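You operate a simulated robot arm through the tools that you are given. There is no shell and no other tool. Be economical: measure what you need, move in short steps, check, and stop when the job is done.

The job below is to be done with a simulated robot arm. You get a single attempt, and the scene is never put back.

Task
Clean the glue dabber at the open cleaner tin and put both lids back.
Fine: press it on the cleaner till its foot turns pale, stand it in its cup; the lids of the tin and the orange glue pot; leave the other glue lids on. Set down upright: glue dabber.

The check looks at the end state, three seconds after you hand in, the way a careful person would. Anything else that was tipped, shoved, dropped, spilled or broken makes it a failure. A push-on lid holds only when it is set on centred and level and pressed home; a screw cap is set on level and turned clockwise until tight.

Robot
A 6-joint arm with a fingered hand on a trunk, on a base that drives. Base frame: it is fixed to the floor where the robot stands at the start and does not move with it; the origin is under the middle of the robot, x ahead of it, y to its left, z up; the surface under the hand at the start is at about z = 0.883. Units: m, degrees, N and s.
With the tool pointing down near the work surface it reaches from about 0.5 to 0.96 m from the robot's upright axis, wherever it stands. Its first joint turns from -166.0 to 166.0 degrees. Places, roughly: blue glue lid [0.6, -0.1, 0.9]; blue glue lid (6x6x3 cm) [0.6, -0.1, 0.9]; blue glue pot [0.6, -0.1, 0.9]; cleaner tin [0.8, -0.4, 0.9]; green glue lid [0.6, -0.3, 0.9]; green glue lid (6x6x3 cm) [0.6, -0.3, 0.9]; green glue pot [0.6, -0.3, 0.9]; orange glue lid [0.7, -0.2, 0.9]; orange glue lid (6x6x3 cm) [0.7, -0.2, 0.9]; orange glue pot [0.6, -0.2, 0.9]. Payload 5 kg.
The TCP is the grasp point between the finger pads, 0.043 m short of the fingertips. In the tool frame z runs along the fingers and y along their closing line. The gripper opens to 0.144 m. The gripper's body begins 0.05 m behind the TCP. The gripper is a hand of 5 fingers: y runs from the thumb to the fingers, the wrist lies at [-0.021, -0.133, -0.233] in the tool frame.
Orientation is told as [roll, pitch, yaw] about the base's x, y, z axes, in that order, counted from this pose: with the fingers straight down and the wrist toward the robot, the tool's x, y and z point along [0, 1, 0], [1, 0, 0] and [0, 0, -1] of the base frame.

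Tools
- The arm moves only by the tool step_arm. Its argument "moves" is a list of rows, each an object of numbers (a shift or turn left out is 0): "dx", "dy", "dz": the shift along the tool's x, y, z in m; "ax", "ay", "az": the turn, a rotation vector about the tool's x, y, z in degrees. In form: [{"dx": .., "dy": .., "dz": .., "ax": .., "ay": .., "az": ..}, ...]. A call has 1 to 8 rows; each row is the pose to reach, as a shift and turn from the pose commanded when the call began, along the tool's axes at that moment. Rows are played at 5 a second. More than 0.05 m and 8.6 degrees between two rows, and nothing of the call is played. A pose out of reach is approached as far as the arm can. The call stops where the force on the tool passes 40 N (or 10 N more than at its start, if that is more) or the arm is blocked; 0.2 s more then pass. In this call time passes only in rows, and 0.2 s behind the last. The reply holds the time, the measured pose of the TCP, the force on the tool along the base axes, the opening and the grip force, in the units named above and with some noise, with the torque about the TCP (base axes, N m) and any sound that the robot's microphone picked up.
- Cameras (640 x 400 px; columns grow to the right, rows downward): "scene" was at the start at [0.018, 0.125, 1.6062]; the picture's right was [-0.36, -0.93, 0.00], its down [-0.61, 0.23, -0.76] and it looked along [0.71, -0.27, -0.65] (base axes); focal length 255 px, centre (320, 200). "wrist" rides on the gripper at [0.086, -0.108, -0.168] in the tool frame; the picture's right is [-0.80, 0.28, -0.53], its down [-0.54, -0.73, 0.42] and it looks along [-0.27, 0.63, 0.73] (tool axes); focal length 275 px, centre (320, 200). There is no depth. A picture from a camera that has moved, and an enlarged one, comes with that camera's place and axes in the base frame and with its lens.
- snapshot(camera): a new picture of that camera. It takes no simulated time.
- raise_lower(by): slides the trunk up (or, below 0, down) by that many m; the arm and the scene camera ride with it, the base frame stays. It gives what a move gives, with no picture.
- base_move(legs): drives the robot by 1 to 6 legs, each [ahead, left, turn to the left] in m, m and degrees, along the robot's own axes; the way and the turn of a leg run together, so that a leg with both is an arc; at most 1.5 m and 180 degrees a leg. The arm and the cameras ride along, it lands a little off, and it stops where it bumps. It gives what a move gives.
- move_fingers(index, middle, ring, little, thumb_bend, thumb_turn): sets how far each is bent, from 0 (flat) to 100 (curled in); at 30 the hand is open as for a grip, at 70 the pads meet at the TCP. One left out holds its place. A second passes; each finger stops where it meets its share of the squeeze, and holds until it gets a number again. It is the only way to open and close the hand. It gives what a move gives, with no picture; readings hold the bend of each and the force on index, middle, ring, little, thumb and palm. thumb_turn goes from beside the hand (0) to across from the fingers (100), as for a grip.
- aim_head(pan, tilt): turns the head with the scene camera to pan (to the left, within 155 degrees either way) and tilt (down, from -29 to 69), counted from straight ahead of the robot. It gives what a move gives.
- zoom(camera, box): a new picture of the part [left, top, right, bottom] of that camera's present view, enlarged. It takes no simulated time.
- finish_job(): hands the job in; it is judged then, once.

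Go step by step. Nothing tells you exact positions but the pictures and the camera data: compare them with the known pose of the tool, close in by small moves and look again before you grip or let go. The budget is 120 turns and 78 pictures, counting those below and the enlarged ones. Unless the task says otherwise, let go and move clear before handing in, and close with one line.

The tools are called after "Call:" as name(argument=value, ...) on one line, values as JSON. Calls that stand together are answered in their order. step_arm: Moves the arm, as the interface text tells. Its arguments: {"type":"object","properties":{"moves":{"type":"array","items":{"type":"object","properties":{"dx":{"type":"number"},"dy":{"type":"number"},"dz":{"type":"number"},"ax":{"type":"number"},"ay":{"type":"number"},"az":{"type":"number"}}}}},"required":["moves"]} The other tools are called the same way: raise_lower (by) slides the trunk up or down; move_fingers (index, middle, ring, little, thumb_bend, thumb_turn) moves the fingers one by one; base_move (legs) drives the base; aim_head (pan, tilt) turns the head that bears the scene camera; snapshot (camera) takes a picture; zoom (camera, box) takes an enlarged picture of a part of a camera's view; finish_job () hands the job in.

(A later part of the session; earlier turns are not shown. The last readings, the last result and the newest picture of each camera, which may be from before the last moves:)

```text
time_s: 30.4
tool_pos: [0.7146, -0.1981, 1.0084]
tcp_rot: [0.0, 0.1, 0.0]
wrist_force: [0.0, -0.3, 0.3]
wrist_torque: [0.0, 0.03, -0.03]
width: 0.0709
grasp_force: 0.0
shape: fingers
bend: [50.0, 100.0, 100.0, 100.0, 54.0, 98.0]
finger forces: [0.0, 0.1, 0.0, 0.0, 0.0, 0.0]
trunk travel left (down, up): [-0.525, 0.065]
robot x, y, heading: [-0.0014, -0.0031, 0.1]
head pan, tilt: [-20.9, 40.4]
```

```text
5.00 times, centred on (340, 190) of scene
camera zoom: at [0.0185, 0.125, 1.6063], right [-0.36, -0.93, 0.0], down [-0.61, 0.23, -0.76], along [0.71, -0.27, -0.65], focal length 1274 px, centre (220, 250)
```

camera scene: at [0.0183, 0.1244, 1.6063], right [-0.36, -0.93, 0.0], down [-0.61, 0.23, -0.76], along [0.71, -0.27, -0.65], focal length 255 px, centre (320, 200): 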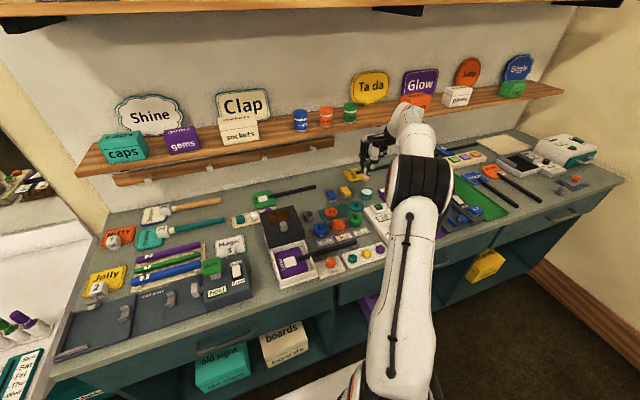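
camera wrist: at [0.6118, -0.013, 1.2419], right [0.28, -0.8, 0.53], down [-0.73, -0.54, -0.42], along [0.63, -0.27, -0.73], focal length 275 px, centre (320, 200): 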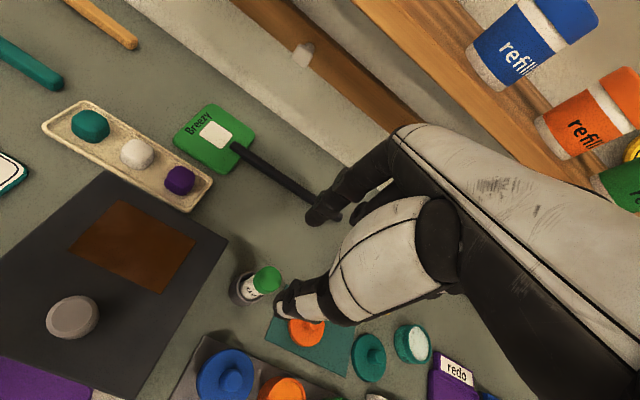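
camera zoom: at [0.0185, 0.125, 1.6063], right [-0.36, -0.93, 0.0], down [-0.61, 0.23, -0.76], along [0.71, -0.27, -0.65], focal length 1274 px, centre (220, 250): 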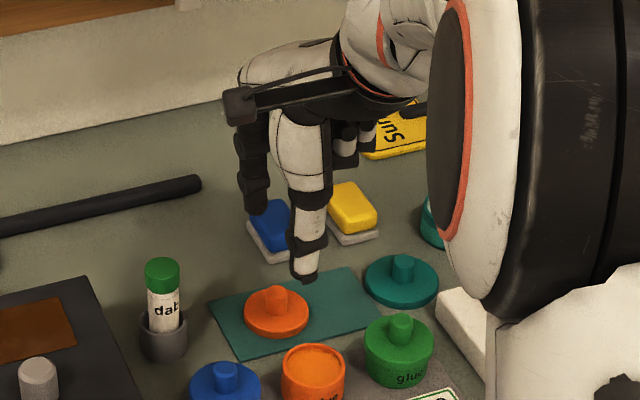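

The lid knob is at about (0.716, -0.188). I'll narrow the pinch, correct 2 mm and lower until the tips flank the knob.

Call:
move_fingers(index=57, thumb_bend=58)

Call:
step_arm(moves=[{"dx": 0.0025, "dy": 0.0015, "dz": 0.02}, {"dx": 0.0025, "dy": 0.0015, "dz": 0.04}, {"dx": 0.0025, "dy": 0.0015, "dz": 0.052}, {"dx": 0.0025, "dy": 0.0015, "dz": 0.06}])

Call:
zoom(camera="wrist", box=[230, 190, 350, 310])

Call:
zoom(camera="scene", box=[300, 170, 380, 230])

```text
time_s: 31.4
tool_pos: [0.7141, -0.1973, 1.0098]
tcp_rot: [-0.1, 0.0, 0.1]
wrist_force: [0.1, -0.1, 1.0]
wrist_torque: [0.0, -0.01, 0.01]
width: 0.0557
grasp_force: 0.0
shape: fingers
bend: [56.0, 100.0, 100.0, 100.0, 57.0, 98.0]
finger forces: [0.0, 0.0, 0.1, 0.0, 0.0, 0.0]
trunk travel left (down, up): [-0.525, 0.065]
robot x, y, heading: [-0.0003, -0.0003, 0.0]
head pan, tilt: [-20.9, 40.4]
```

```text
time_s: 32.4
tool_pos: [0.7146, -0.1947, 0.9478]
tcp_rot: [0.0, 0.0, 0.0]
wrist_force: [0.1, -0.4, -0.1]
wrist_torque: [-0.02, 0.02, -0.04]
width: 0.0558
grasp_force: 0.0
shape: fingers
bend: [56.0, 100.0, 100.0, 100.0, 57.0, 98.0]
finger forces: [0.0, 0.1, 0.1, 0.0, 0.0, 0.0]
trunk travel left (down, up): [-0.525, 0.065]
robot x, y, heading: [0.0029, 0.0012, -0.0]
head pan, tilt: [-20.9, 40.4]
```

```text
3.33 times, centred on (290, 250) of wrist
camera zoom: at [0.6073, -0.1081, 1.1164], right [0.28, -0.8, 0.53], down [-0.73, -0.54, -0.42], along [0.63, -0.27, -0.73], focal length 918 px, centre (420, 33)
```

zoom: 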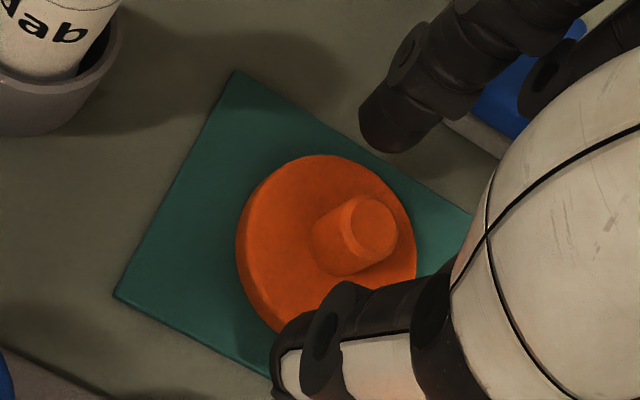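

```text
6.67 times, centred on (340, 200) of scene
camera zoom: at [0.0181, 0.1249, 1.6062], right [-0.36, -0.93, 0.0], down [-0.61, 0.23, -0.76], along [0.71, -0.27, -0.65], focal length 1698 px, centre (187, 200)
```

zoom: 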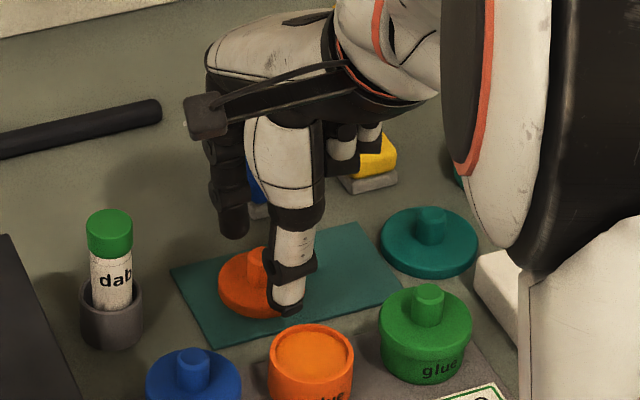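

The tips flank the knob's base. I'll lower 3 mm more, shift 2 mm ahead and close evenly in stages.

Call:
step_arm(moves=[{"dy": 0.002, "dz": 0.003}])

Call:
move_fingers(index=64, thumb_bend=64)

Call:
move_fingers(index=67, thumb_bend=67)

Call:
zoom(camera="wrist", box=[230, 190, 350, 310])

```text
time_s: 32.8
tool_pos: [0.7172, -0.1937, 0.946]
tcp_rot: [0.0, 0.0, 0.0]
wrist_force: [-0.5, -0.8, -0.2]
wrist_torque: [-0.03, 0.03, 0.02]
width: 0.0556
grasp_force: 0.1
shape: fingers
bend: [56.0, 100.0, 100.0, 100.0, 57.0, 98.0]
finger forces: [0.0, 0.0, 0.1, 0.0, 0.0, 0.1]
trunk travel left (down, up): [-0.525, 0.065]
robot x, y, heading: [-0.0004, -0.001, -0.0]
head pan, tilt: [-20.9, 40.4]
```

```text
time_s: 33.8
tool_pos: [0.7173, -0.1941, 0.9456]
tcp_rot: [0.0, 0.0, 0.0]
wrist_force: [-1.0, -0.2, 1.0]
wrist_torque: [0.0, 0.02, -0.01]
width: 0.0291
grasp_force: 0.0
shape: fingers
bend: [64.0, 100.0, 100.0, 100.0, 64.0, 98.0]
finger forces: [0.0, 0.1, 0.0, 0.0, 0.0, 0.0]
trunk travel left (down, up): [-0.525, 0.065]
robot x, y, heading: [-0.0012, -0.0014, 0.1]
head pan, tilt: [-20.9, 40.4]
```

```text
time_s: 34.8
tool_pos: [0.7158, -0.194, 0.9454]
tcp_rot: [-0.1, -0.1, 0.0]
wrist_force: [0.1, -0.2, -1.1]
wrist_torque: [0.0, -0.03, -0.02]
width: 0.0206
grasp_force: 0.9
shape: fingers
bend: [66.0, 100.0, 100.0, 100.0, 66.0, 98.0]
finger forces: [0.7, 0.1, 0.0, 0.1, 0.8, 0.1]
trunk travel left (down, up): [-0.525, 0.065]
robot x, y, heading: [0.0052, -0.0019, -0.1]
head pan, tilt: [-20.9, 40.4]
```

```text
3.33 times, centred on (290, 250) of wrist
camera zoom: at [0.6089, -0.1083, 1.1134], right [0.28, -0.8, 0.53], down [-0.73, -0.54, -0.42], along [0.63, -0.27, -0.73], focal length 918 px, centre (420, 33)
```

zoom: 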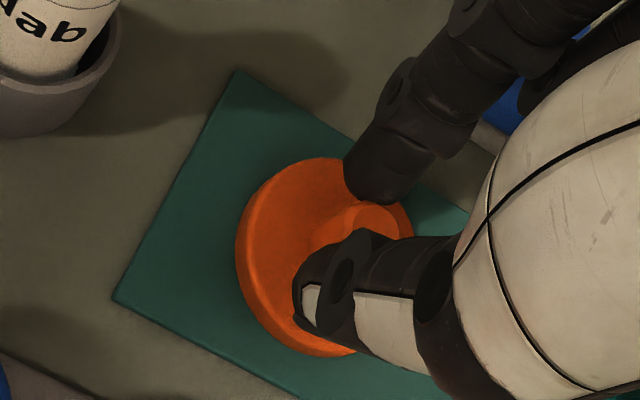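

Both pads touched the knob together and the lid hasn't moved. I'll tighten evenly and lift 2 cm.

Call:
move_fingers(index=70, thumb_bend=70)

Call:
move_fingers(index=74, thumb_bend=74)

Call:
step_arm(moves=[{"dz": -0.01}, {"dz": -0.025}])

Call:
zoom(camera="wrist", box=[230, 190, 350, 310])

Call:
zoom(camera="scene", box=[300, 170, 380, 230])

```text
time_s: 35.8
tool_pos: [0.716, -0.1943, 0.9451]
tcp_rot: [-0.1, 0.1, 0.0]
wrist_force: [0.2, -0.5, -0.2]
wrist_torque: [-0.04, 0.0, 0.0]
width: 0.0186
grasp_force: 3.4
shape: fingers
bend: [67.0, 100.0, 100.0, 100.0, 67.0, 97.0]
finger forces: [3.6, 0.0, 0.1, 0.0, 3.5, 0.1]
trunk travel left (down, up): [-0.525, 0.065]
robot x, y, heading: [0.002, -0.0001, -0.0]
head pan, tilt: [-20.9, 40.4]
```

```text
time_s: 36.8
tool_pos: [0.7173, -0.1942, 0.946]
tcp_rot: [0.0, 0.0, 0.0]
wrist_force: [0.5, 0.2, 0.1]
wrist_torque: [0.02, -0.03, 0.02]
width: 0.0172
grasp_force: 9.3
shape: fingers
bend: [65.0, 100.0, 100.0, 100.0, 69.0, 97.0]
finger forces: [9.2, 0.1, 0.0, 0.0, 8.9, 0.0]
trunk travel left (down, up): [-0.525, 0.065]
robot x, y, heading: [0.0008, -0.0021, 0.2]
head pan, tilt: [-20.9, 40.4]
```

```text
time_s: 37.4
tool_pos: [0.716, -0.1933, 0.9716]
tcp_rot: [0.0, 0.0, 0.0]
wrist_force: [0.5, -0.4, -0.6]
wrist_torque: [0.0, 0.01, 0.02]
width: 0.0169
grasp_force: 8.7
shape: fingers
bend: [65.0, 100.0, 100.0, 100.0, 69.0, 97.0]
finger forces: [9.3, 0.1, 0.0, 0.1, 9.0, 0.0]
trunk travel left (down, up): [-0.525, 0.065]
robot x, y, heading: [0.0001, 0.0041, -0.1]
head pan, tilt: [-20.9, 40.4]
```

```text
3.33 times, centred on (290, 250) of wrist
camera zoom: at [0.6087, -0.1078, 1.1393], right [0.28, -0.8, 0.53], down [-0.73, -0.54, -0.42], along [0.63, -0.27, -0.73], focal length 918 px, centre (420, 33)
```

zoom: 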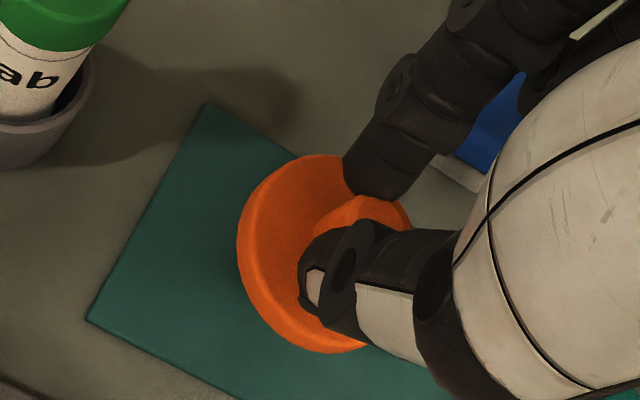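

```text
6.67 times, centred on (340, 200) of scene
camera zoom: at [0.018, 0.125, 1.6062], right [-0.36, -0.93, 0.0], down [-0.61, 0.23, -0.76], along [0.71, -0.27, -0.65], focal length 1698 px, centre (187, 200)
```

zoom: 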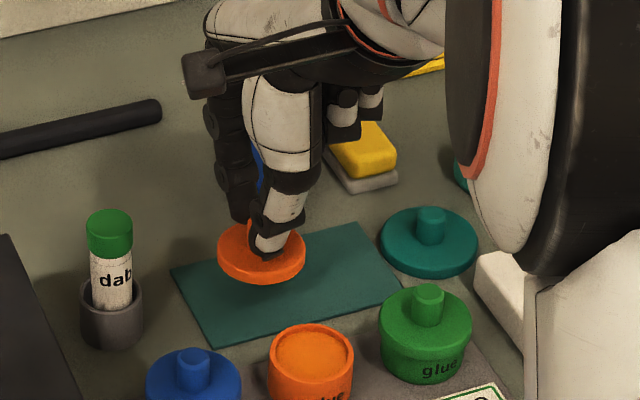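

The lid is lifted and looks level. I'll raise it over the pots and move toward the orange pot at roughly (0.622, -0.181).

Call:
step_arm(moves=[{"dz": -0.04}, {"dz": -0.05, "dy": -0.03, "dx": 0.002}, {"dz": -0.05, "dy": -0.06, "dx": 0.005}, {"dz": -0.05, "dy": -0.0945, "dx": 0.0075}])

Call:
snapshot(camera="wrist")

Call:
zoom(camera="scene", box=[290, 170, 390, 250])

```text
time_s: 38.4
tool_pos: [0.6229, -0.1862, 1.0201]
tcp_rot: [0.1, 0.1, 0.0]
wrist_force: [0.4, -0.2, 0.5]
wrist_torque: [-0.01, 0.04, 0.01]
width: 0.0172
grasp_force: 9.0
shape: fingers
bend: [65.0, 100.0, 100.0, 100.0, 69.0, 97.0]
finger forces: [9.1, 0.0, 0.0, 0.1, 8.8, 0.0]
trunk travel left (down, up): [-0.525, 0.065]
robot x, y, heading: [0.0008, 0.0021, -0.0]
head pan, tilt: [-20.9, 40.4]
```

```text
39 pictures are left
camera wrist: at [0.515, -0.1001, 1.1888], right [0.28, -0.8, 0.53], down [-0.73, -0.54, -0.42], along [0.63, -0.27, -0.73], focal length 275 px, centre (320, 200)
```

wrist: 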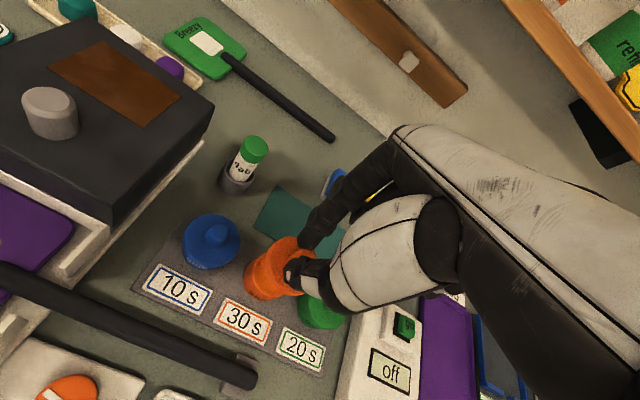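

```text
5.00 times, centred on (340, 210) of scene
camera zoom: at [0.0178, 0.1251, 1.6062], right [-0.36, -0.93, 0.0], down [-0.61, 0.23, -0.76], along [0.71, -0.27, -0.65], focal length 1274 px, centre (220, 150)
```

zoom: 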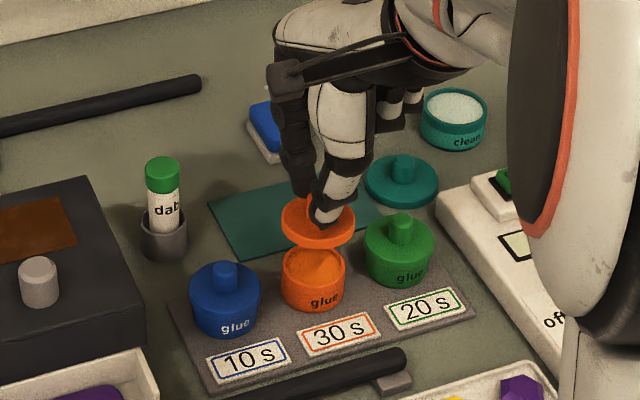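

The lid hovers roughly above the pot. I'll zoom in for precise alignment.

Call:
zoom(camera="wrist", box=[220, 200, 360, 340])

Call:
zoom(camera="scene", box=[315, 195, 375, 240])

```text
2.86 times, centred on (290, 270) of wrist
camera zoom: at [0.515, -0.1001, 1.1888], right [0.28, -0.8, 0.53], down [-0.73, -0.54, -0.42], along [0.63, -0.27, -0.73], focal length 786 px, centre (406, 0)
```

zoom: 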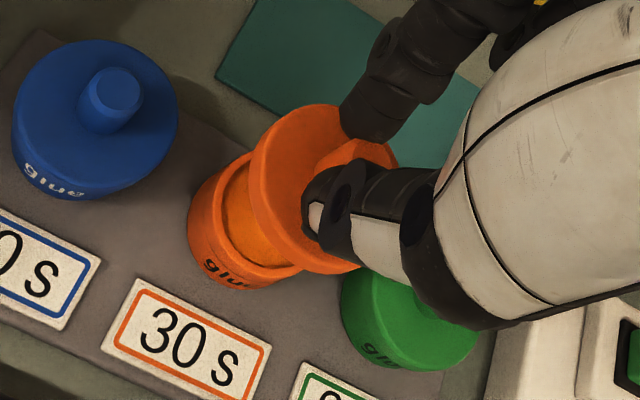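

```text
8.89 times, centred on (345, 218) of scene
camera zoom: at [0.0178, 0.1251, 1.6062], right [-0.36, -0.93, 0.0], down [-0.61, 0.23, -0.76], along [0.71, -0.27, -0.65], focal length 2264 px, centre (98, 44)
```

zoom: 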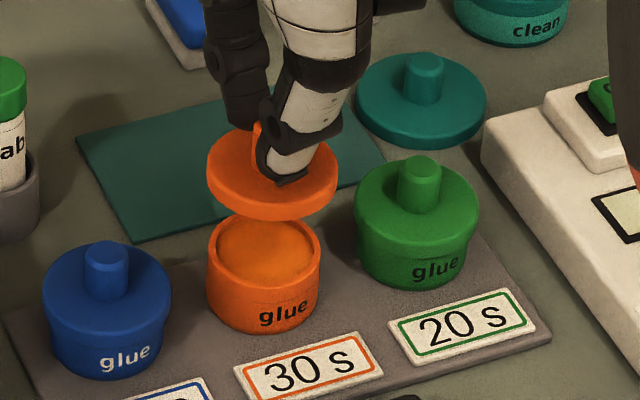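

By reference to the equally spaced blue and green lids, the orange pot centre is near (0.624, -0.182), about 2 mm to the right of the lid. I'll lower most of the way and re-check against the neighbours.

Call:
step_arm(moves=[{"dx": -0.001, "dz": 0.015}, {"dx": -0.001, "dz": 0.03}, {"dx": -0.001, "dz": 0.038}])

Call:
zoom(camera="wrist", box=[220, 220, 340, 340])

Call:
zoom(camera="scene", box=[315, 195, 375, 240])

```text
time_s: 39.2
tool_pos: [0.6231, -0.1883, 0.9828]
tcp_rot: [0.0, 0.0, 0.1]
wrist_force: [0.3, 0.0, 0.3]
wrist_torque: [0.0, 0.02, 0.0]
width: 0.0173
grasp_force: 8.7
shape: fingers
bend: [65.0, 100.0, 100.0, 100.0, 69.0, 97.0]
finger forces: [9.3, 0.1, 0.0, 0.1, 8.8, 0.1]
trunk travel left (down, up): [-0.525, 0.065]
robot x, y, heading: [0.0007, 0.0016, -0.1]
head pan, tilt: [-20.9, 40.4]
```

```text
3.33 times, centred on (280, 280) of wrist
camera zoom: at [0.515, -0.102, 1.1498], right [0.28, -0.8, 0.53], down [-0.73, -0.54, -0.42], along [0.63, -0.27, -0.73], focal length 918 px, centre (453, -67)
```

zoom: 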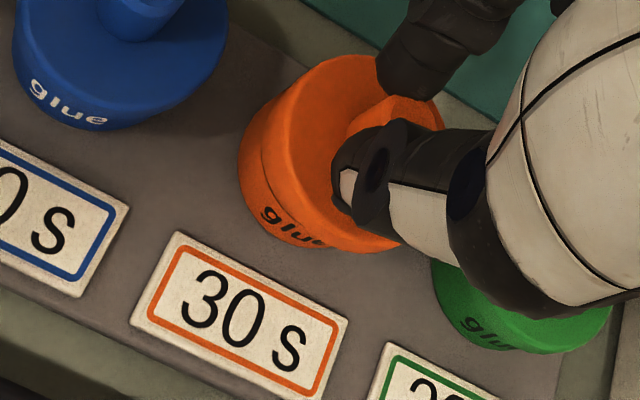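

```text
8.89 times, centred on (345, 218) of scene
camera zoom: at [0.0182, 0.1249, 1.6062], right [-0.36, -0.93, 0.0], down [-0.61, 0.23, -0.76], along [0.71, -0.27, -0.65], focal length 2264 px, centre (98, 44)
```

zoom: 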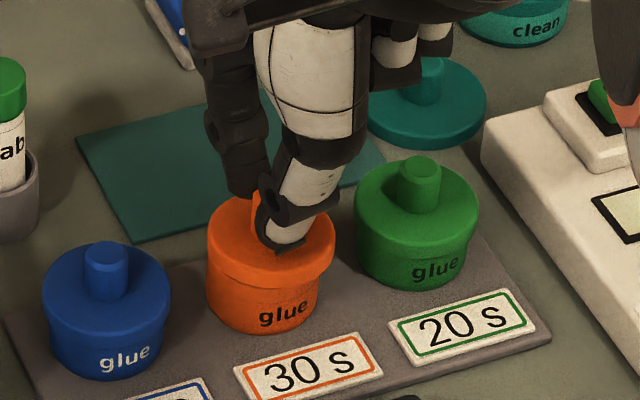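

The lid is just above the rim and about 2 mm too far right. I'll take closer zooms to measure the fore-aft offset against the seated neighbours.

Call:
zoom(camera="scene", box=[330, 210, 362, 234])

Call:
zoom(camera="scene", box=[344, 206, 376, 230])

Call:
zoom(camera="scene", box=[314, 214, 346, 238])

```text
16.00 times, centred on (346, 222) of scene
camera zoom: at [0.0182, 0.1249, 1.6062], right [-0.36, -0.93, 0.0], down [-0.61, 0.23, -0.76], along [0.71, -0.27, -0.65], focal length 4076 px, centre (-96, -152)
```

zoom: 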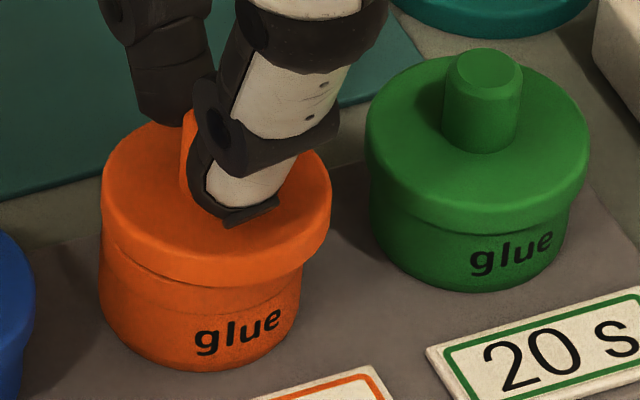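

```text
16.00 times, centred on (360, 218) of scene
camera zoom: at [0.0182, 0.1249, 1.6062], right [-0.36, -0.93, 0.0], down [-0.61, 0.23, -0.76], along [0.71, -0.27, -0.65], focal length 4076 px, centre (-320, -88)
```

zoom: 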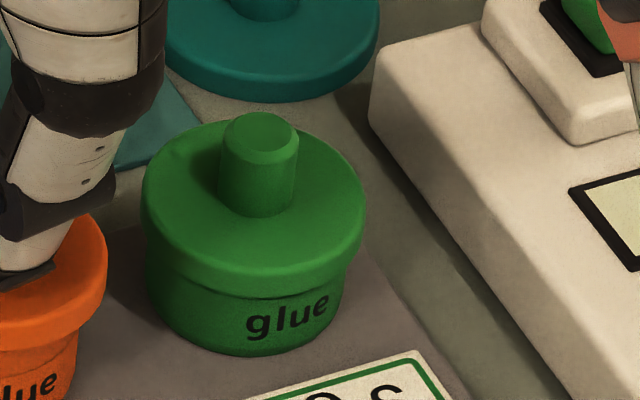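

```text
16.00 times, centred on (330, 226) of scene
camera zoom: at [0.0182, 0.1249, 1.6062], right [-0.36, -0.93, 0.0], down [-0.61, 0.23, -0.76], along [0.71, -0.27, -0.65], focal length 4076 px, centre (160, -216)
```

zoom: 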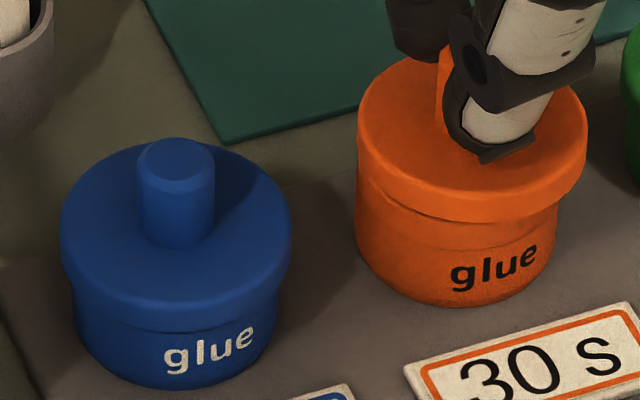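

The lid is about 2 mm too far right. For fore-aft I need the steeper wrist view enlarged.

Call:
zoom(camera="wrist", box=[284, 232, 364, 296])

```text
6.25 times, centred on (324, 264) of wrist
camera zoom: at [0.515, -0.102, 1.1498], right [0.28, -0.8, 0.53], down [-0.73, -0.54, -0.42], along [0.63, -0.27, -0.73], focal length 1720 px, centre (295, -200)
```

zoom: 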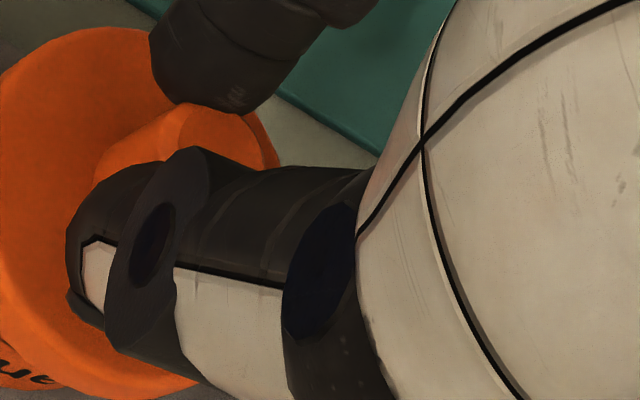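

I mis-framed that view, so I'll retake it.

Call:
zoom(camera="wrist", box=[232, 231, 340, 299])

```text
5.88 times, centred on (286, 265) of wrist
camera zoom: at [0.515, -0.102, 1.1498], right [0.28, -0.8, 0.53], down [-0.73, -0.54, -0.42], along [0.63, -0.27, -0.73], focal length 1619 px, centre (520, -182)
```

zoom: 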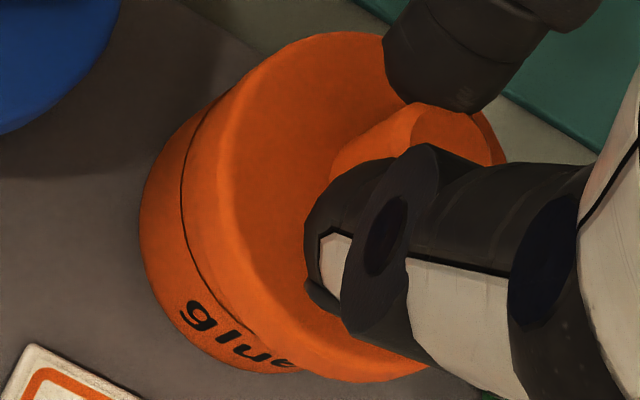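

Both views agree: the lid should move about 2 mm left and 4 mm forward. I'll apply that and re-measure.

Call:
step_arm(moves=[{"dx": 0.002, "dy": 0.004}])

Call:
zoom(camera="wrist", box=[232, 231, 340, 299])

Call:
zoom(camera="scene", box=[330, 210, 362, 234])

```text
time_s: 39.6
tool_pos: [0.626, -0.1863, 0.9825]
tcp_rot: [0.1, 0.0, 0.0]
wrist_force: [0.5, -0.8, 0.0]
wrist_torque: [0.01, 0.0, -0.02]
width: 0.017
grasp_force: 9.0
shape: fingers
bend: [65.0, 100.0, 100.0, 100.0, 69.0, 97.0]
finger forces: [9.3, 0.0, 0.0, 0.0, 8.9, 0.0]
trunk travel left (down, up): [-0.525, 0.065]
robot x, y, heading: [-0.0011, 0.0021, -0.0]
head pan, tilt: [-20.9, 40.4]
```

```text
5.88 times, centred on (286, 265) of wrist
camera zoom: at [0.5188, -0.0997, 1.1497], right [0.28, -0.8, 0.53], down [-0.73, -0.54, -0.42], along [0.63, -0.27, -0.73], focal length 1619 px, centre (520, -182)
```

zoom: 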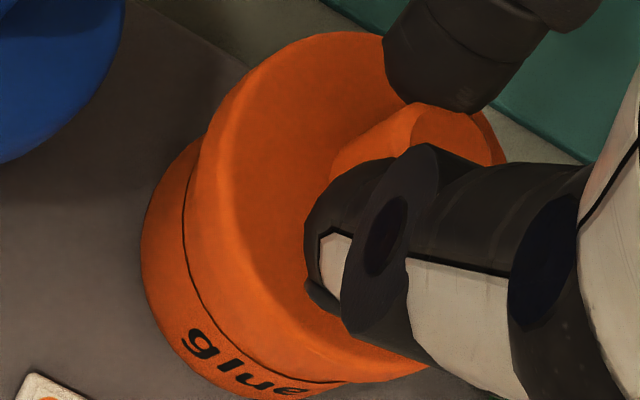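

```text
16.00 times, centred on (346, 222) of scene
camera zoom: at [0.018, 0.125, 1.6062], right [-0.36, -0.93, 0.0], down [-0.61, 0.23, -0.76], along [0.71, -0.27, -0.65], focal length 4076 px, centre (-96, -152)
```

zoom: 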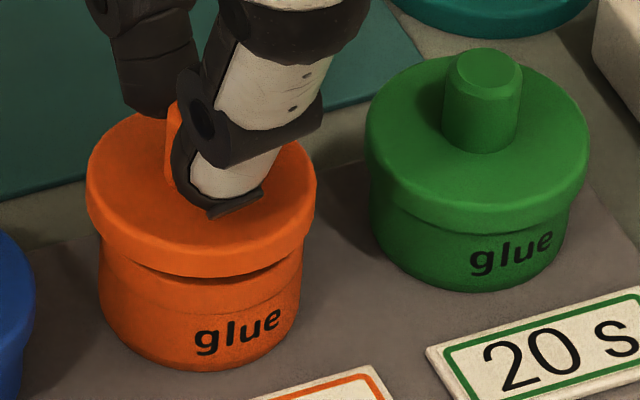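

The crescent in the wrist view is now symmetric, and laterally it's within 1 mm. I'll correct 1 mm to the right and lower gently to touch.

Call:
step_arm(moves=[{"dx": -0.001}, {"dx": -0.001, "dz": 0.003}, {"dx": -0.001, "dz": 0.006}])

Call:
zoom(camera="scene", box=[330, 210, 362, 234])

```text
time_s: 40.4
tool_pos: [0.6269, -0.1865, 0.9764]
tcp_rot: [-0.1, 0.0, 0.0]
wrist_force: [0.0, -0.2, -0.7]
wrist_torque: [-0.02, 0.01, 0.01]
width: 0.0173
grasp_force: 8.9
shape: fingers
bend: [65.0, 100.0, 100.0, 100.0, 69.0, 97.0]
finger forces: [9.1, 0.0, 0.0, 0.0, 8.8, 0.0]
trunk travel left (down, up): [-0.525, 0.065]
robot x, y, heading: [-0.0018, -0.0005, -0.0]
head pan, tilt: [-20.9, 40.4]
```

```text
16.00 times, centred on (346, 222) of scene
camera zoom: at [0.0181, 0.1249, 1.6062], right [-0.36, -0.93, 0.0], down [-0.61, 0.23, -0.76], along [0.71, -0.27, -0.65], focal length 4076 px, centre (-96, -152)
```

zoom: 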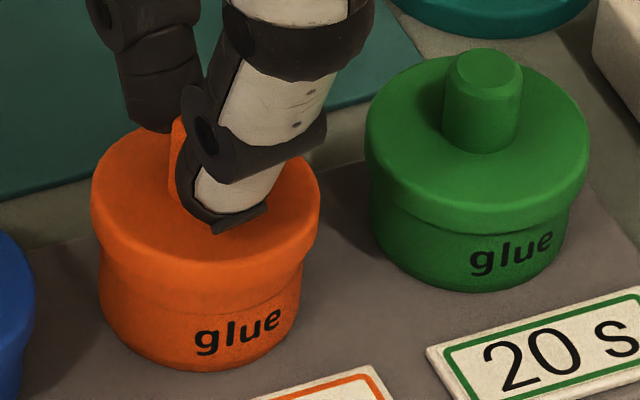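

The lid is centred within a millimetre and about 5 mm above its seat. I'll keep lowering in small steps while watching the force.

Call:
step_arm(moves=[{"dz": 0.002}, {"dz": 0.004}, {"dz": 0.006}])

```text
time_s: 41.2
tool_pos: [0.6259, -0.1883, 0.9711]
tcp_rot: [0.1, 0.0, -0.1]
wrist_force: [-0.5, 0.4, 1.2]
wrist_torque: [0.03, 0.01, 0.02]
width: 0.0169
grasp_force: 9.4
shape: fingers
bend: [65.0, 100.0, 100.0, 100.0, 69.0, 97.0]
finger forces: [9.5, 0.1, 0.1, 0.0, 9.6, 0.1]
trunk travel left (down, up): [-0.525, 0.065]
robot x, y, heading: [-0.0027, 0.0001, 0.0]
head pan, tilt: [-20.9, 40.4]
```

Call:
step_arm(moves=[{"dz": 0.0015}, {"dz": 0.003}])

Call:
zoom(camera="scene", box=[330, 210, 362, 234])

```text
time_s: 41.8
tool_pos: [0.6264, -0.1873, 0.9702]
tcp_rot: [0.0, -0.1, -0.1]
wrist_force: [-3.7, 3.4, 11.9]
wrist_torque: [0.17, 0.06, 0.04]
width: 0.0168
grasp_force: 11.6
shape: fingers
bend: [65.0, 100.0, 100.0, 100.0, 69.0, 97.0]
finger forces: [10.8, 0.0, 0.1, 0.0, 12.7, 0.0]
trunk travel left (down, up): [-0.525, 0.065]
robot x, y, heading: [-0.0016, 0.0009, 0.0]
head pan, tilt: [-20.9, 40.4]
heard: snap
```

```text
16.00 times, centred on (346, 222) of scene
camera zoom: at [0.0168, 0.1256, 1.6064], right [-0.36, -0.93, 0.0], down [-0.6, 0.23, -0.76], along [0.71, -0.27, -0.65], focal length 4076 px, centre (-96, -152)
```

zoom: 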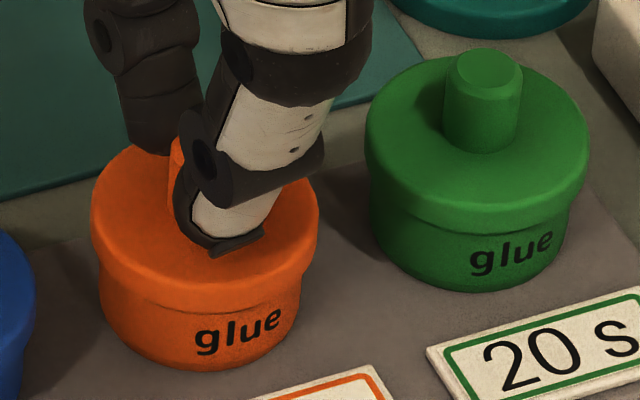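

I heard the snap, and the lid now sits like its neighbours. I'll ease off, open the fingers and rise clear.

Call:
step_arm(moves=[{"dz": -0.003}])

Call:
move_fingers(index=61, thumb_bend=63)

Call:
move_fingers(index=56, thumb_bend=57)

Call:
step_arm(moves=[{"dz": -0.02}, {"dz": -0.05}, {"dz": -0.08}])

Call:
zoom(camera="scene", box=[290, 160, 402, 240])

```text
time_s: 42.2
tool_pos: [0.6253, -0.1875, 0.9719]
tcp_rot: [0.1, 0.0, 0.0]
wrist_force: [0.7, 2.6, 1.1]
wrist_torque: [0.08, -0.05, 0.04]
width: 0.0171
grasp_force: 9.7
shape: fingers
bend: [64.0, 100.0, 100.0, 100.0, 69.0, 97.0]
finger forces: [10.6, 0.0, 0.0, 0.0, 9.8, 0.1]
trunk travel left (down, up): [-0.525, 0.065]
robot x, y, heading: [0.0001, 0.0023, -0.1]
head pan, tilt: [-20.9, 40.4]
```

```text
time_s: 43.2
tool_pos: [0.6253, -0.1868, 0.9726]
tcp_rot: [0.1, 0.0, 0.0]
wrist_force: [0.4, -0.4, 0.5]
wrist_torque: [0.0, -0.01, -0.01]
width: 0.0349
grasp_force: 0.2
shape: fingers
bend: [61.0, 100.0, 100.0, 100.0, 63.0, 97.0]
finger forces: [0.1, 0.1, 0.1, 0.0, 0.0, 0.0]
trunk travel left (down, up): [-0.525, 0.065]
robot x, y, heading: [0.001, -0.0018, 0.1]
head pan, tilt: [-20.9, 40.4]
```

```text
time_s: 44.2
tool_pos: [0.6265, -0.187, 0.9715]
tcp_rot: [0.0, 0.1, -0.1]
wrist_force: [-0.2, 0.5, -0.8]
wrist_torque: [0.0, 0.02, 0.02]
width: 0.0566
grasp_force: 0.0
shape: fingers
bend: [56.0, 100.0, 100.0, 100.0, 56.0, 97.0]
finger forces: [0.0, 0.0, 0.1, 0.0, 0.1, 0.0]
trunk travel left (down, up): [-0.525, 0.065]
robot x, y, heading: [-0.0026, -0.0009, -0.2]
head pan, tilt: [-20.9, 40.4]
```

```text
time_s: 45.0
tool_pos: [0.625, -0.1889, 1.0518]
tcp_rot: [-0.1, 0.0, 0.0]
wrist_force: [-0.4, 0.5, 0.4]
wrist_torque: [-0.01, 0.01, 0.02]
width: 0.0563
grasp_force: 0.1
shape: fingers
bend: [56.0, 100.0, 100.0, 100.0, 56.0, 97.0]
finger forces: [0.0, 0.1, 0.0, 0.0, 0.1, 0.1]
trunk travel left (down, up): [-0.525, 0.065]
robot x, y, heading: [-0.001, -0.0002, -0.0]
head pan, tilt: [-20.9, 40.4]
```

```text
5.00 times, centred on (346, 200) of scene
camera zoom: at [0.0179, 0.125, 1.6062], right [-0.36, -0.93, 0.0], down [-0.61, 0.23, -0.76], along [0.71, -0.27, -0.65], focal length 1274 px, centre (190, 200)
```

zoom: 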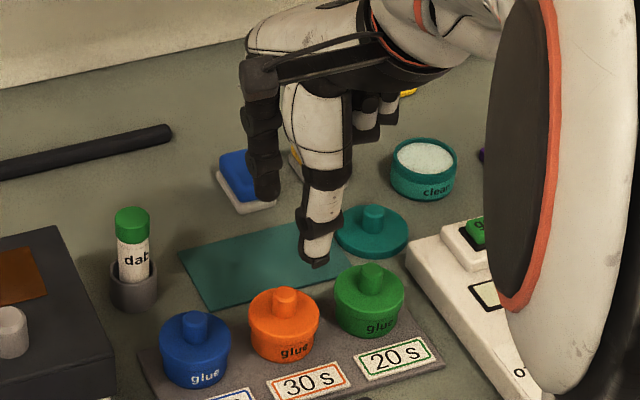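

The orange lid is on and the neighbours are undisturbed. Next is the teal tin lid, with its knob near (0.708, -0.302). I'll move above it.

Call:
step_arm(moves=[{"dx": -0.03, "dy": 0.021}, {"dx": -0.06, "dy": 0.042}, {"dx": -0.09, "dy": 0.063}, {"dx": -0.119, "dy": 0.085}, {"dx": -0.119, "dy": 0.085, "dz": 0.045}])

Call:
zoom(camera="wrist", box=[210, 190, 370, 310])

Call:
zoom(camera="scene", box=[340, 170, 404, 220])

```text
time_s: 46.2
tool_pos: [0.7133, -0.31, 1.0036]
tcp_rot: [-0.1, 0.0, 0.0]
wrist_force: [0.2, -0.4, 0.5]
wrist_torque: [0.0, 0.01, 0.01]
width: 0.0566
grasp_force: 0.0
shape: fingers
bend: [56.0, 100.0, 100.0, 100.0, 56.0, 98.0]
finger forces: [0.0, 0.0, 0.1, 0.1, 0.0, 0.0]
trunk travel left (down, up): [-0.525, 0.065]
robot x, y, heading: [0.0024, -0.002, -0.2]
head pan, tilt: [-20.9, 40.4]
```

```text
3.33 times, centred on (290, 250) of wrist
camera zoom: at [0.6057, -0.2229, 1.1716], right [0.28, -0.8, 0.53], down [-0.73, -0.54, -0.42], along [0.63, -0.27, -0.73], focal length 918 px, centre (420, 33)
```

zoom: 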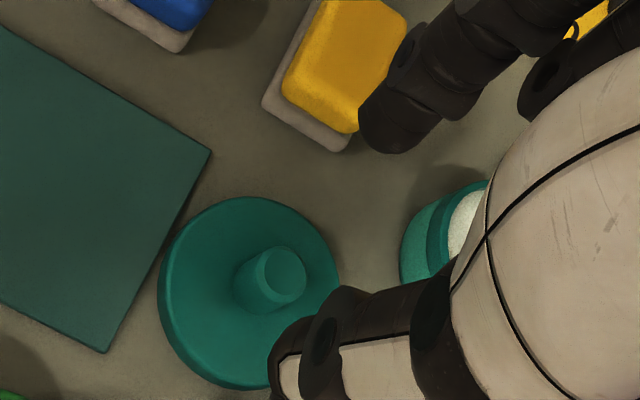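

```text
8.00 times, centred on (372, 195) of scene
camera zoom: at [0.0185, 0.1246, 1.6063], right [-0.36, -0.93, 0.0], down [-0.61, 0.23, -0.76], along [0.71, -0.27, -0.65], focal length 2038 px, centre (-96, 240)
```

zoom: 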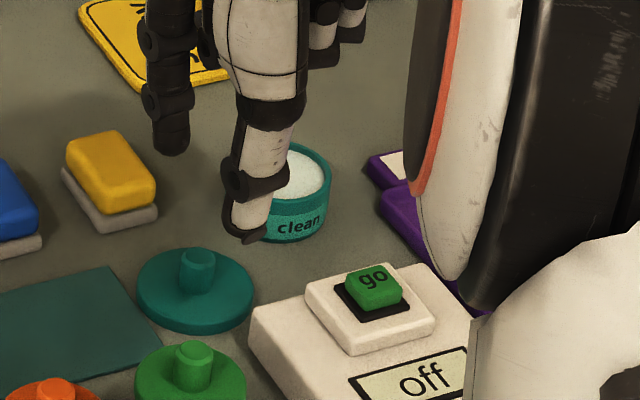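

The knob is at about (0.717, -0.305) from both views. I'll narrow the pinch slightly, correct by a few mm and descend beside the knob.

Call:
move_fingers(index=58, thumb_bend=59)

Call:
step_arm(moves=[{"dx": -0.001, "dy": 0.003, "dz": 0.02}, {"dx": -0.001, "dy": 0.003, "dz": 0.04}, {"dx": -0.001, "dy": 0.003, "dz": 0.054}])

Call:
zoom(camera="wrist", box=[230, 190, 350, 310])

Call:
zoom(camera="scene", box=[345, 180, 393, 215])

```text
time_s: 47.2
tool_pos: [0.7128, -0.3092, 1.0052]
tcp_rot: [0.0, 0.0, 0.1]
wrist_force: [0.2, -0.6, 0.6]
wrist_torque: [0.03, 0.02, 0.0]
width: 0.0507
grasp_force: 0.1
shape: fingers
bend: [57.0, 100.0, 100.0, 100.0, 59.0, 98.0]
finger forces: [0.0, 0.0, 0.0, 0.1, 0.1, 0.0]
trunk travel left (down, up): [-0.525, 0.065]
robot x, y, heading: [-0.0002, -0.0007, 0.0]
head pan, tilt: [-20.9, 40.4]
```

```text
time_s: 48.0
tool_pos: [0.715, -0.3076, 0.9517]
tcp_rot: [0.0, 0.0, 0.1]
wrist_force: [0.6, -0.2, 1.0]
wrist_torque: [-0.01, -0.01, 0.02]
width: 0.0499
grasp_force: 0.1
shape: fingers
bend: [57.0, 100.0, 100.0, 100.0, 59.0, 98.0]
finger forces: [0.1, 0.0, 0.0, 0.1, 0.1, 0.0]
trunk travel left (down, up): [-0.525, 0.065]
robot x, y, heading: [0.0039, 0.0, 0.0]
head pan, tilt: [-20.9, 40.4]
```

```text
3.33 times, centred on (290, 250) of wrist
camera zoom: at [0.607, -0.2208, 1.119], right [0.28, -0.8, 0.53], down [-0.73, -0.54, -0.42], along [0.63, -0.27, -0.73], focal length 918 px, centre (420, 33)
```

zoom: 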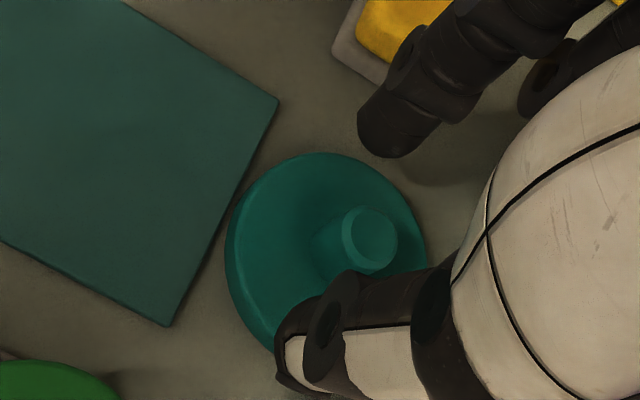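

```text
11.43 times, centred on (369, 198) of scene
camera zoom: at [0.0181, 0.1249, 1.6063], right [-0.36, -0.93, 0.0], down [-0.61, 0.23, -0.76], along [0.71, -0.27, -0.65], focal length 2912 px, centre (-240, 229)
```

zoom: 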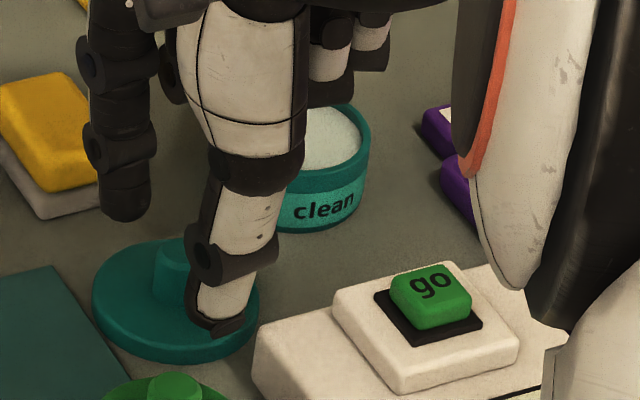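

Compared with the orange grip, the knob lies 3 mm further right. I'll correct that, go 2 mm ahead and lower 7 mm.

Call:
step_arm(moves=[{"dx": -0.003, "dy": 0.002}, {"dx": -0.003, "dy": 0.002, "dz": 0.004}, {"dx": -0.003, "dy": 0.002, "dz": 0.007}])

Call:
move_fingers(index=64, thumb_bend=64)

Call:
move_fingers(index=67, thumb_bend=67)

Call:
zoom(camera="wrist", box=[230, 190, 350, 310])

```text
time_s: 48.8
tool_pos: [0.7165, -0.3106, 0.9462]
tcp_rot: [-0.1, 0.0, 0.0]
wrist_force: [-0.3, -0.3, 0.4]
wrist_torque: [0.02, 0.0, -0.01]
width: 0.0504
grasp_force: 0.0
shape: fingers
bend: [57.0, 100.0, 100.0, 100.0, 59.0, 98.0]
finger forces: [0.0, 0.0, 0.0, 0.1, 0.1, 0.1]
trunk travel left (down, up): [-0.525, 0.065]
robot x, y, heading: [0.0041, -0.0026, 0.2]
head pan, tilt: [-20.9, 40.4]
```

```text
time_s: 49.8
tool_pos: [0.7156, -0.3094, 0.9459]
tcp_rot: [-0.1, 0.0, 0.0]
wrist_force: [0.4, -0.2, -0.3]
wrist_torque: [0.0, 0.02, 0.0]
width: 0.0291
grasp_force: 0.0
shape: fingers
bend: [64.0, 100.0, 100.0, 100.0, 64.0, 98.0]
finger forces: [0.0, 0.0, 0.1, 0.1, 0.0, 0.0]
trunk travel left (down, up): [-0.525, 0.065]
robot x, y, heading: [0.0046, 0.0022, 0.1]
head pan, tilt: [-20.9, 40.4]
```

```text
time_s: 50.8
tool_pos: [0.7155, -0.3099, 0.9457]
tcp_rot: [0.0, 0.0, 0.0]
wrist_force: [-1.0, -0.9, -0.5]
wrist_torque: [0.01, -0.02, -0.01]
width: 0.02
grasp_force: 0.7
shape: fingers
bend: [66.0, 100.0, 100.0, 100.0, 66.0, 98.0]
finger forces: [0.6, 0.0, 0.1, 0.1, 0.6, 0.0]
trunk travel left (down, up): [-0.525, 0.065]
robot x, y, heading: [-0.0003, 0.0023, -0.0]
head pan, tilt: [-20.9, 40.4]
```

```text
3.33 times, centred on (290, 250) of wrist
camera zoom: at [0.6089, -0.2237, 1.1129], right [0.28, -0.8, 0.53], down [-0.73, -0.54, -0.42], along [0.63, -0.27, -0.73], focal length 918 px, centre (420, 33)
```

zoom: 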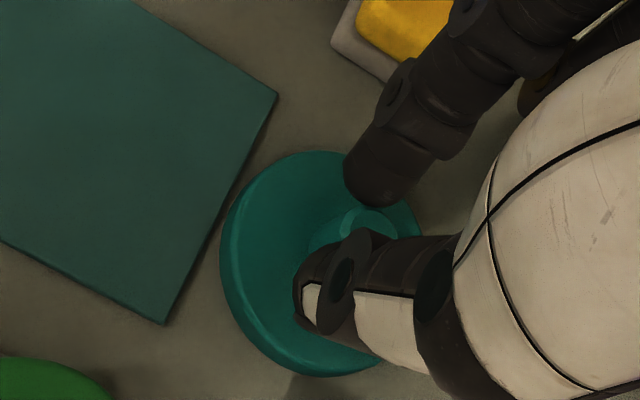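

Even contact again, matching the orange lid. I'll tighten and lift.

Call:
move_fingers(index=70, thumb_bend=70)

Call:
move_fingers(index=74, thumb_bend=74)

Call:
step_arm(moves=[{"dz": -0.015}, {"dz": -0.04}, {"dz": -0.065}])

Call:
zoom(camera="scene", box=[340, 160, 404, 210])

```text
time_s: 51.8
tool_pos: [0.7165, -0.3093, 0.9463]
tcp_rot: [0.0, 0.0, 0.0]
wrist_force: [0.0, 0.3, 0.6]
wrist_torque: [-0.01, 0.03, 0.01]
width: 0.0177
grasp_force: 3.2
shape: fingers
bend: [67.0, 100.0, 100.0, 100.0, 67.0, 97.0]
finger forces: [3.0, 0.0, 0.1, 0.0, 3.0, 0.0]
trunk travel left (down, up): [-0.525, 0.065]
robot x, y, heading: [0.0012, 0.0023, 0.1]
head pan, tilt: [-20.9, 40.4]
```

```text
time_s: 52.8
tool_pos: [0.7168, -0.3105, 0.9461]
tcp_rot: [0.0, 0.1, 0.0]
wrist_force: [0.8, 0.9, -0.7]
wrist_torque: [0.01, -0.01, 0.03]
width: 0.016
grasp_force: 8.3
shape: fingers
bend: [65.0, 100.0, 100.0, 100.0, 69.0, 97.0]
finger forces: [8.8, 0.0, 0.0, 0.0, 8.2, 0.0]
trunk travel left (down, up): [-0.525, 0.065]
robot x, y, heading: [0.0055, -0.002, 0.3]
head pan, tilt: [-20.9, 40.4]
```

```text
time_s: 53.6
tool_pos: [0.7158, -0.3101, 1.0105]
tcp_rot: [0.0, 0.0, -0.1]
wrist_force: [0.7, -0.4, 0.4]
wrist_torque: [0.0, -0.02, 0.0]
width: 0.016
grasp_force: 8.2
shape: fingers
bend: [65.0, 100.0, 100.0, 100.0, 69.0, 97.0]
finger forces: [8.7, 0.0, 0.0, 0.0, 8.2, 0.1]
trunk travel left (down, up): [-0.525, 0.065]
robot x, y, heading: [-0.0027, -0.0015, 0.2]
head pan, tilt: [-20.9, 40.4]
```

```text
8.00 times, centred on (372, 185) of scene
camera zoom: at [0.0179, 0.125, 1.6062], right [-0.36, -0.93, 0.0], down [-0.61, 0.23, -0.76], along [0.71, -0.27, -0.65], focal length 2038 px, centre (-96, 320)
```

zoom: 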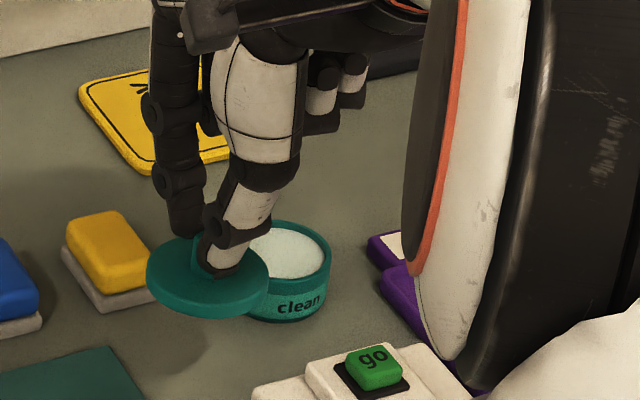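

The lid is up and level. I'll carry it over the tin, aiming at a tin centre of about (0.767, -0.381), then measure.

Call:
step_arm(moves=[{"dx": -0.03, "dy": 0.02}, {"dx": -0.055, "dy": 0.037}, {"dx": -0.076, "dy": 0.051}, {"dx": -0.076, "dy": 0.051, "dz": 0.015}])

Call:
zoom(camera="wrist", box=[227, 229, 339, 299])

Call:
zoom(camera="scene", box=[352, 176, 384, 200])

```text
time_s: 54.6
tool_pos: [0.7677, -0.3858, 0.9968]
tcp_rot: [-0.1, 0.0, 0.0]
wrist_force: [-0.7, 0.4, -0.5]
wrist_torque: [0.03, 0.01, 0.01]
width: 0.0161
grasp_force: 8.0
shape: fingers
bend: [65.0, 100.0, 100.0, 100.0, 69.0, 97.0]
finger forces: [8.6, 0.0, 0.1, 0.1, 8.1, 0.0]
trunk travel left (down, up): [-0.525, 0.065]
robot x, y, heading: [0.0012, 0.0012, -0.1]
head pan, tilt: [-20.9, 40.4]
```

```text
5.71 times, centred on (283, 264) of wrist
camera zoom: at [0.6602, -0.2993, 1.1646], right [0.28, -0.8, 0.53], down [-0.73, -0.54, -0.42], along [0.63, -0.27, -0.73], focal length 1573 px, centre (531, -166)
```

zoom: 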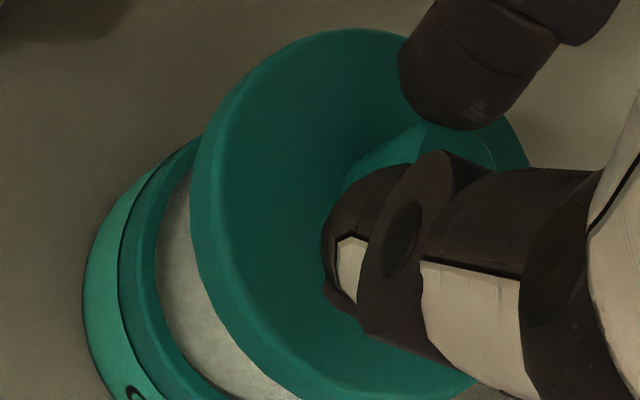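

```text
16.00 times, centred on (368, 188) of scene
camera zoom: at [0.0183, 0.1247, 1.6063], right [-0.36, -0.93, 0.0], down [-0.61, 0.23, -0.76], along [0.71, -0.27, -0.65], focal length 4076 px, centre (-448, 392)
```

zoom: 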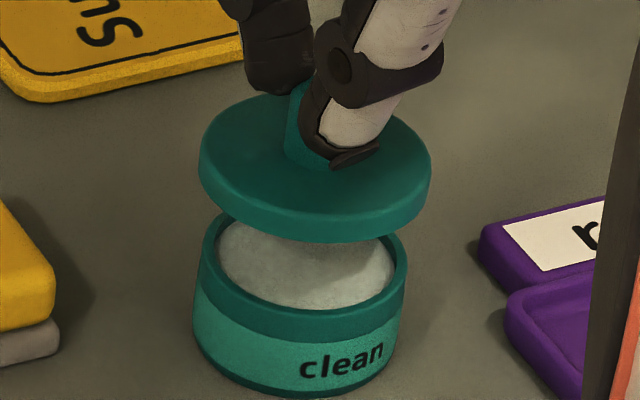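

Measurements from both cameras suggest the lid is about 5 mm too far forward of the tin. I'll move back 5 mm, 1 mm left, lower 1 cm and re-measure closer to the rim.

Call:
step_arm(moves=[{"dx": 0.001, "dy": -0.005}, {"dx": 0.001, "dy": -0.005, "dz": 0.009}])

Call:
zoom(camera="wrist", box=[212, 229, 334, 309])

Call:
zoom(camera="scene", box=[352, 176, 384, 200])

```text
time_s: 55.2
tool_pos: [0.7627, -0.3858, 0.9863]
tcp_rot: [0.0, 0.0, 0.0]
wrist_force: [0.5, 0.0, -0.6]
wrist_torque: [-0.02, 0.0, 0.03]
width: 0.0161
grasp_force: 8.6
shape: fingers
bend: [65.0, 100.0, 100.0, 100.0, 69.0, 97.0]
finger forces: [8.7, 0.0, 0.0, 0.1, 8.1, 0.0]
trunk travel left (down, up): [-0.525, 0.065]
robot x, y, heading: [-0.0009, 0.0031, 0.2]
head pan, tilt: [-20.9, 40.4]
```

```text
5.00 times, centred on (273, 269) of wrist
camera zoom: at [0.6545, -0.2995, 1.1542], right [0.28, -0.8, 0.53], down [-0.73, -0.54, -0.42], along [0.63, -0.27, -0.73], focal length 1376 px, centre (555, -145)
```

zoom: 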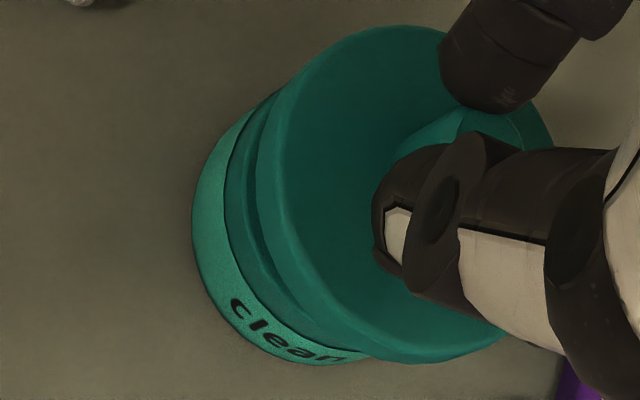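

```text
16.00 times, centred on (368, 188) of scene
camera zoom: at [0.0182, 0.1248, 1.6062], right [-0.36, -0.93, 0.0], down [-0.61, 0.23, -0.76], along [0.71, -0.27, -0.65], focal length 4076 px, centre (-448, 392)
```

zoom: 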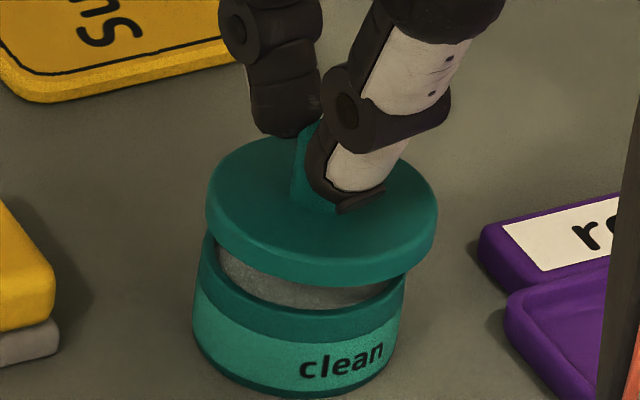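

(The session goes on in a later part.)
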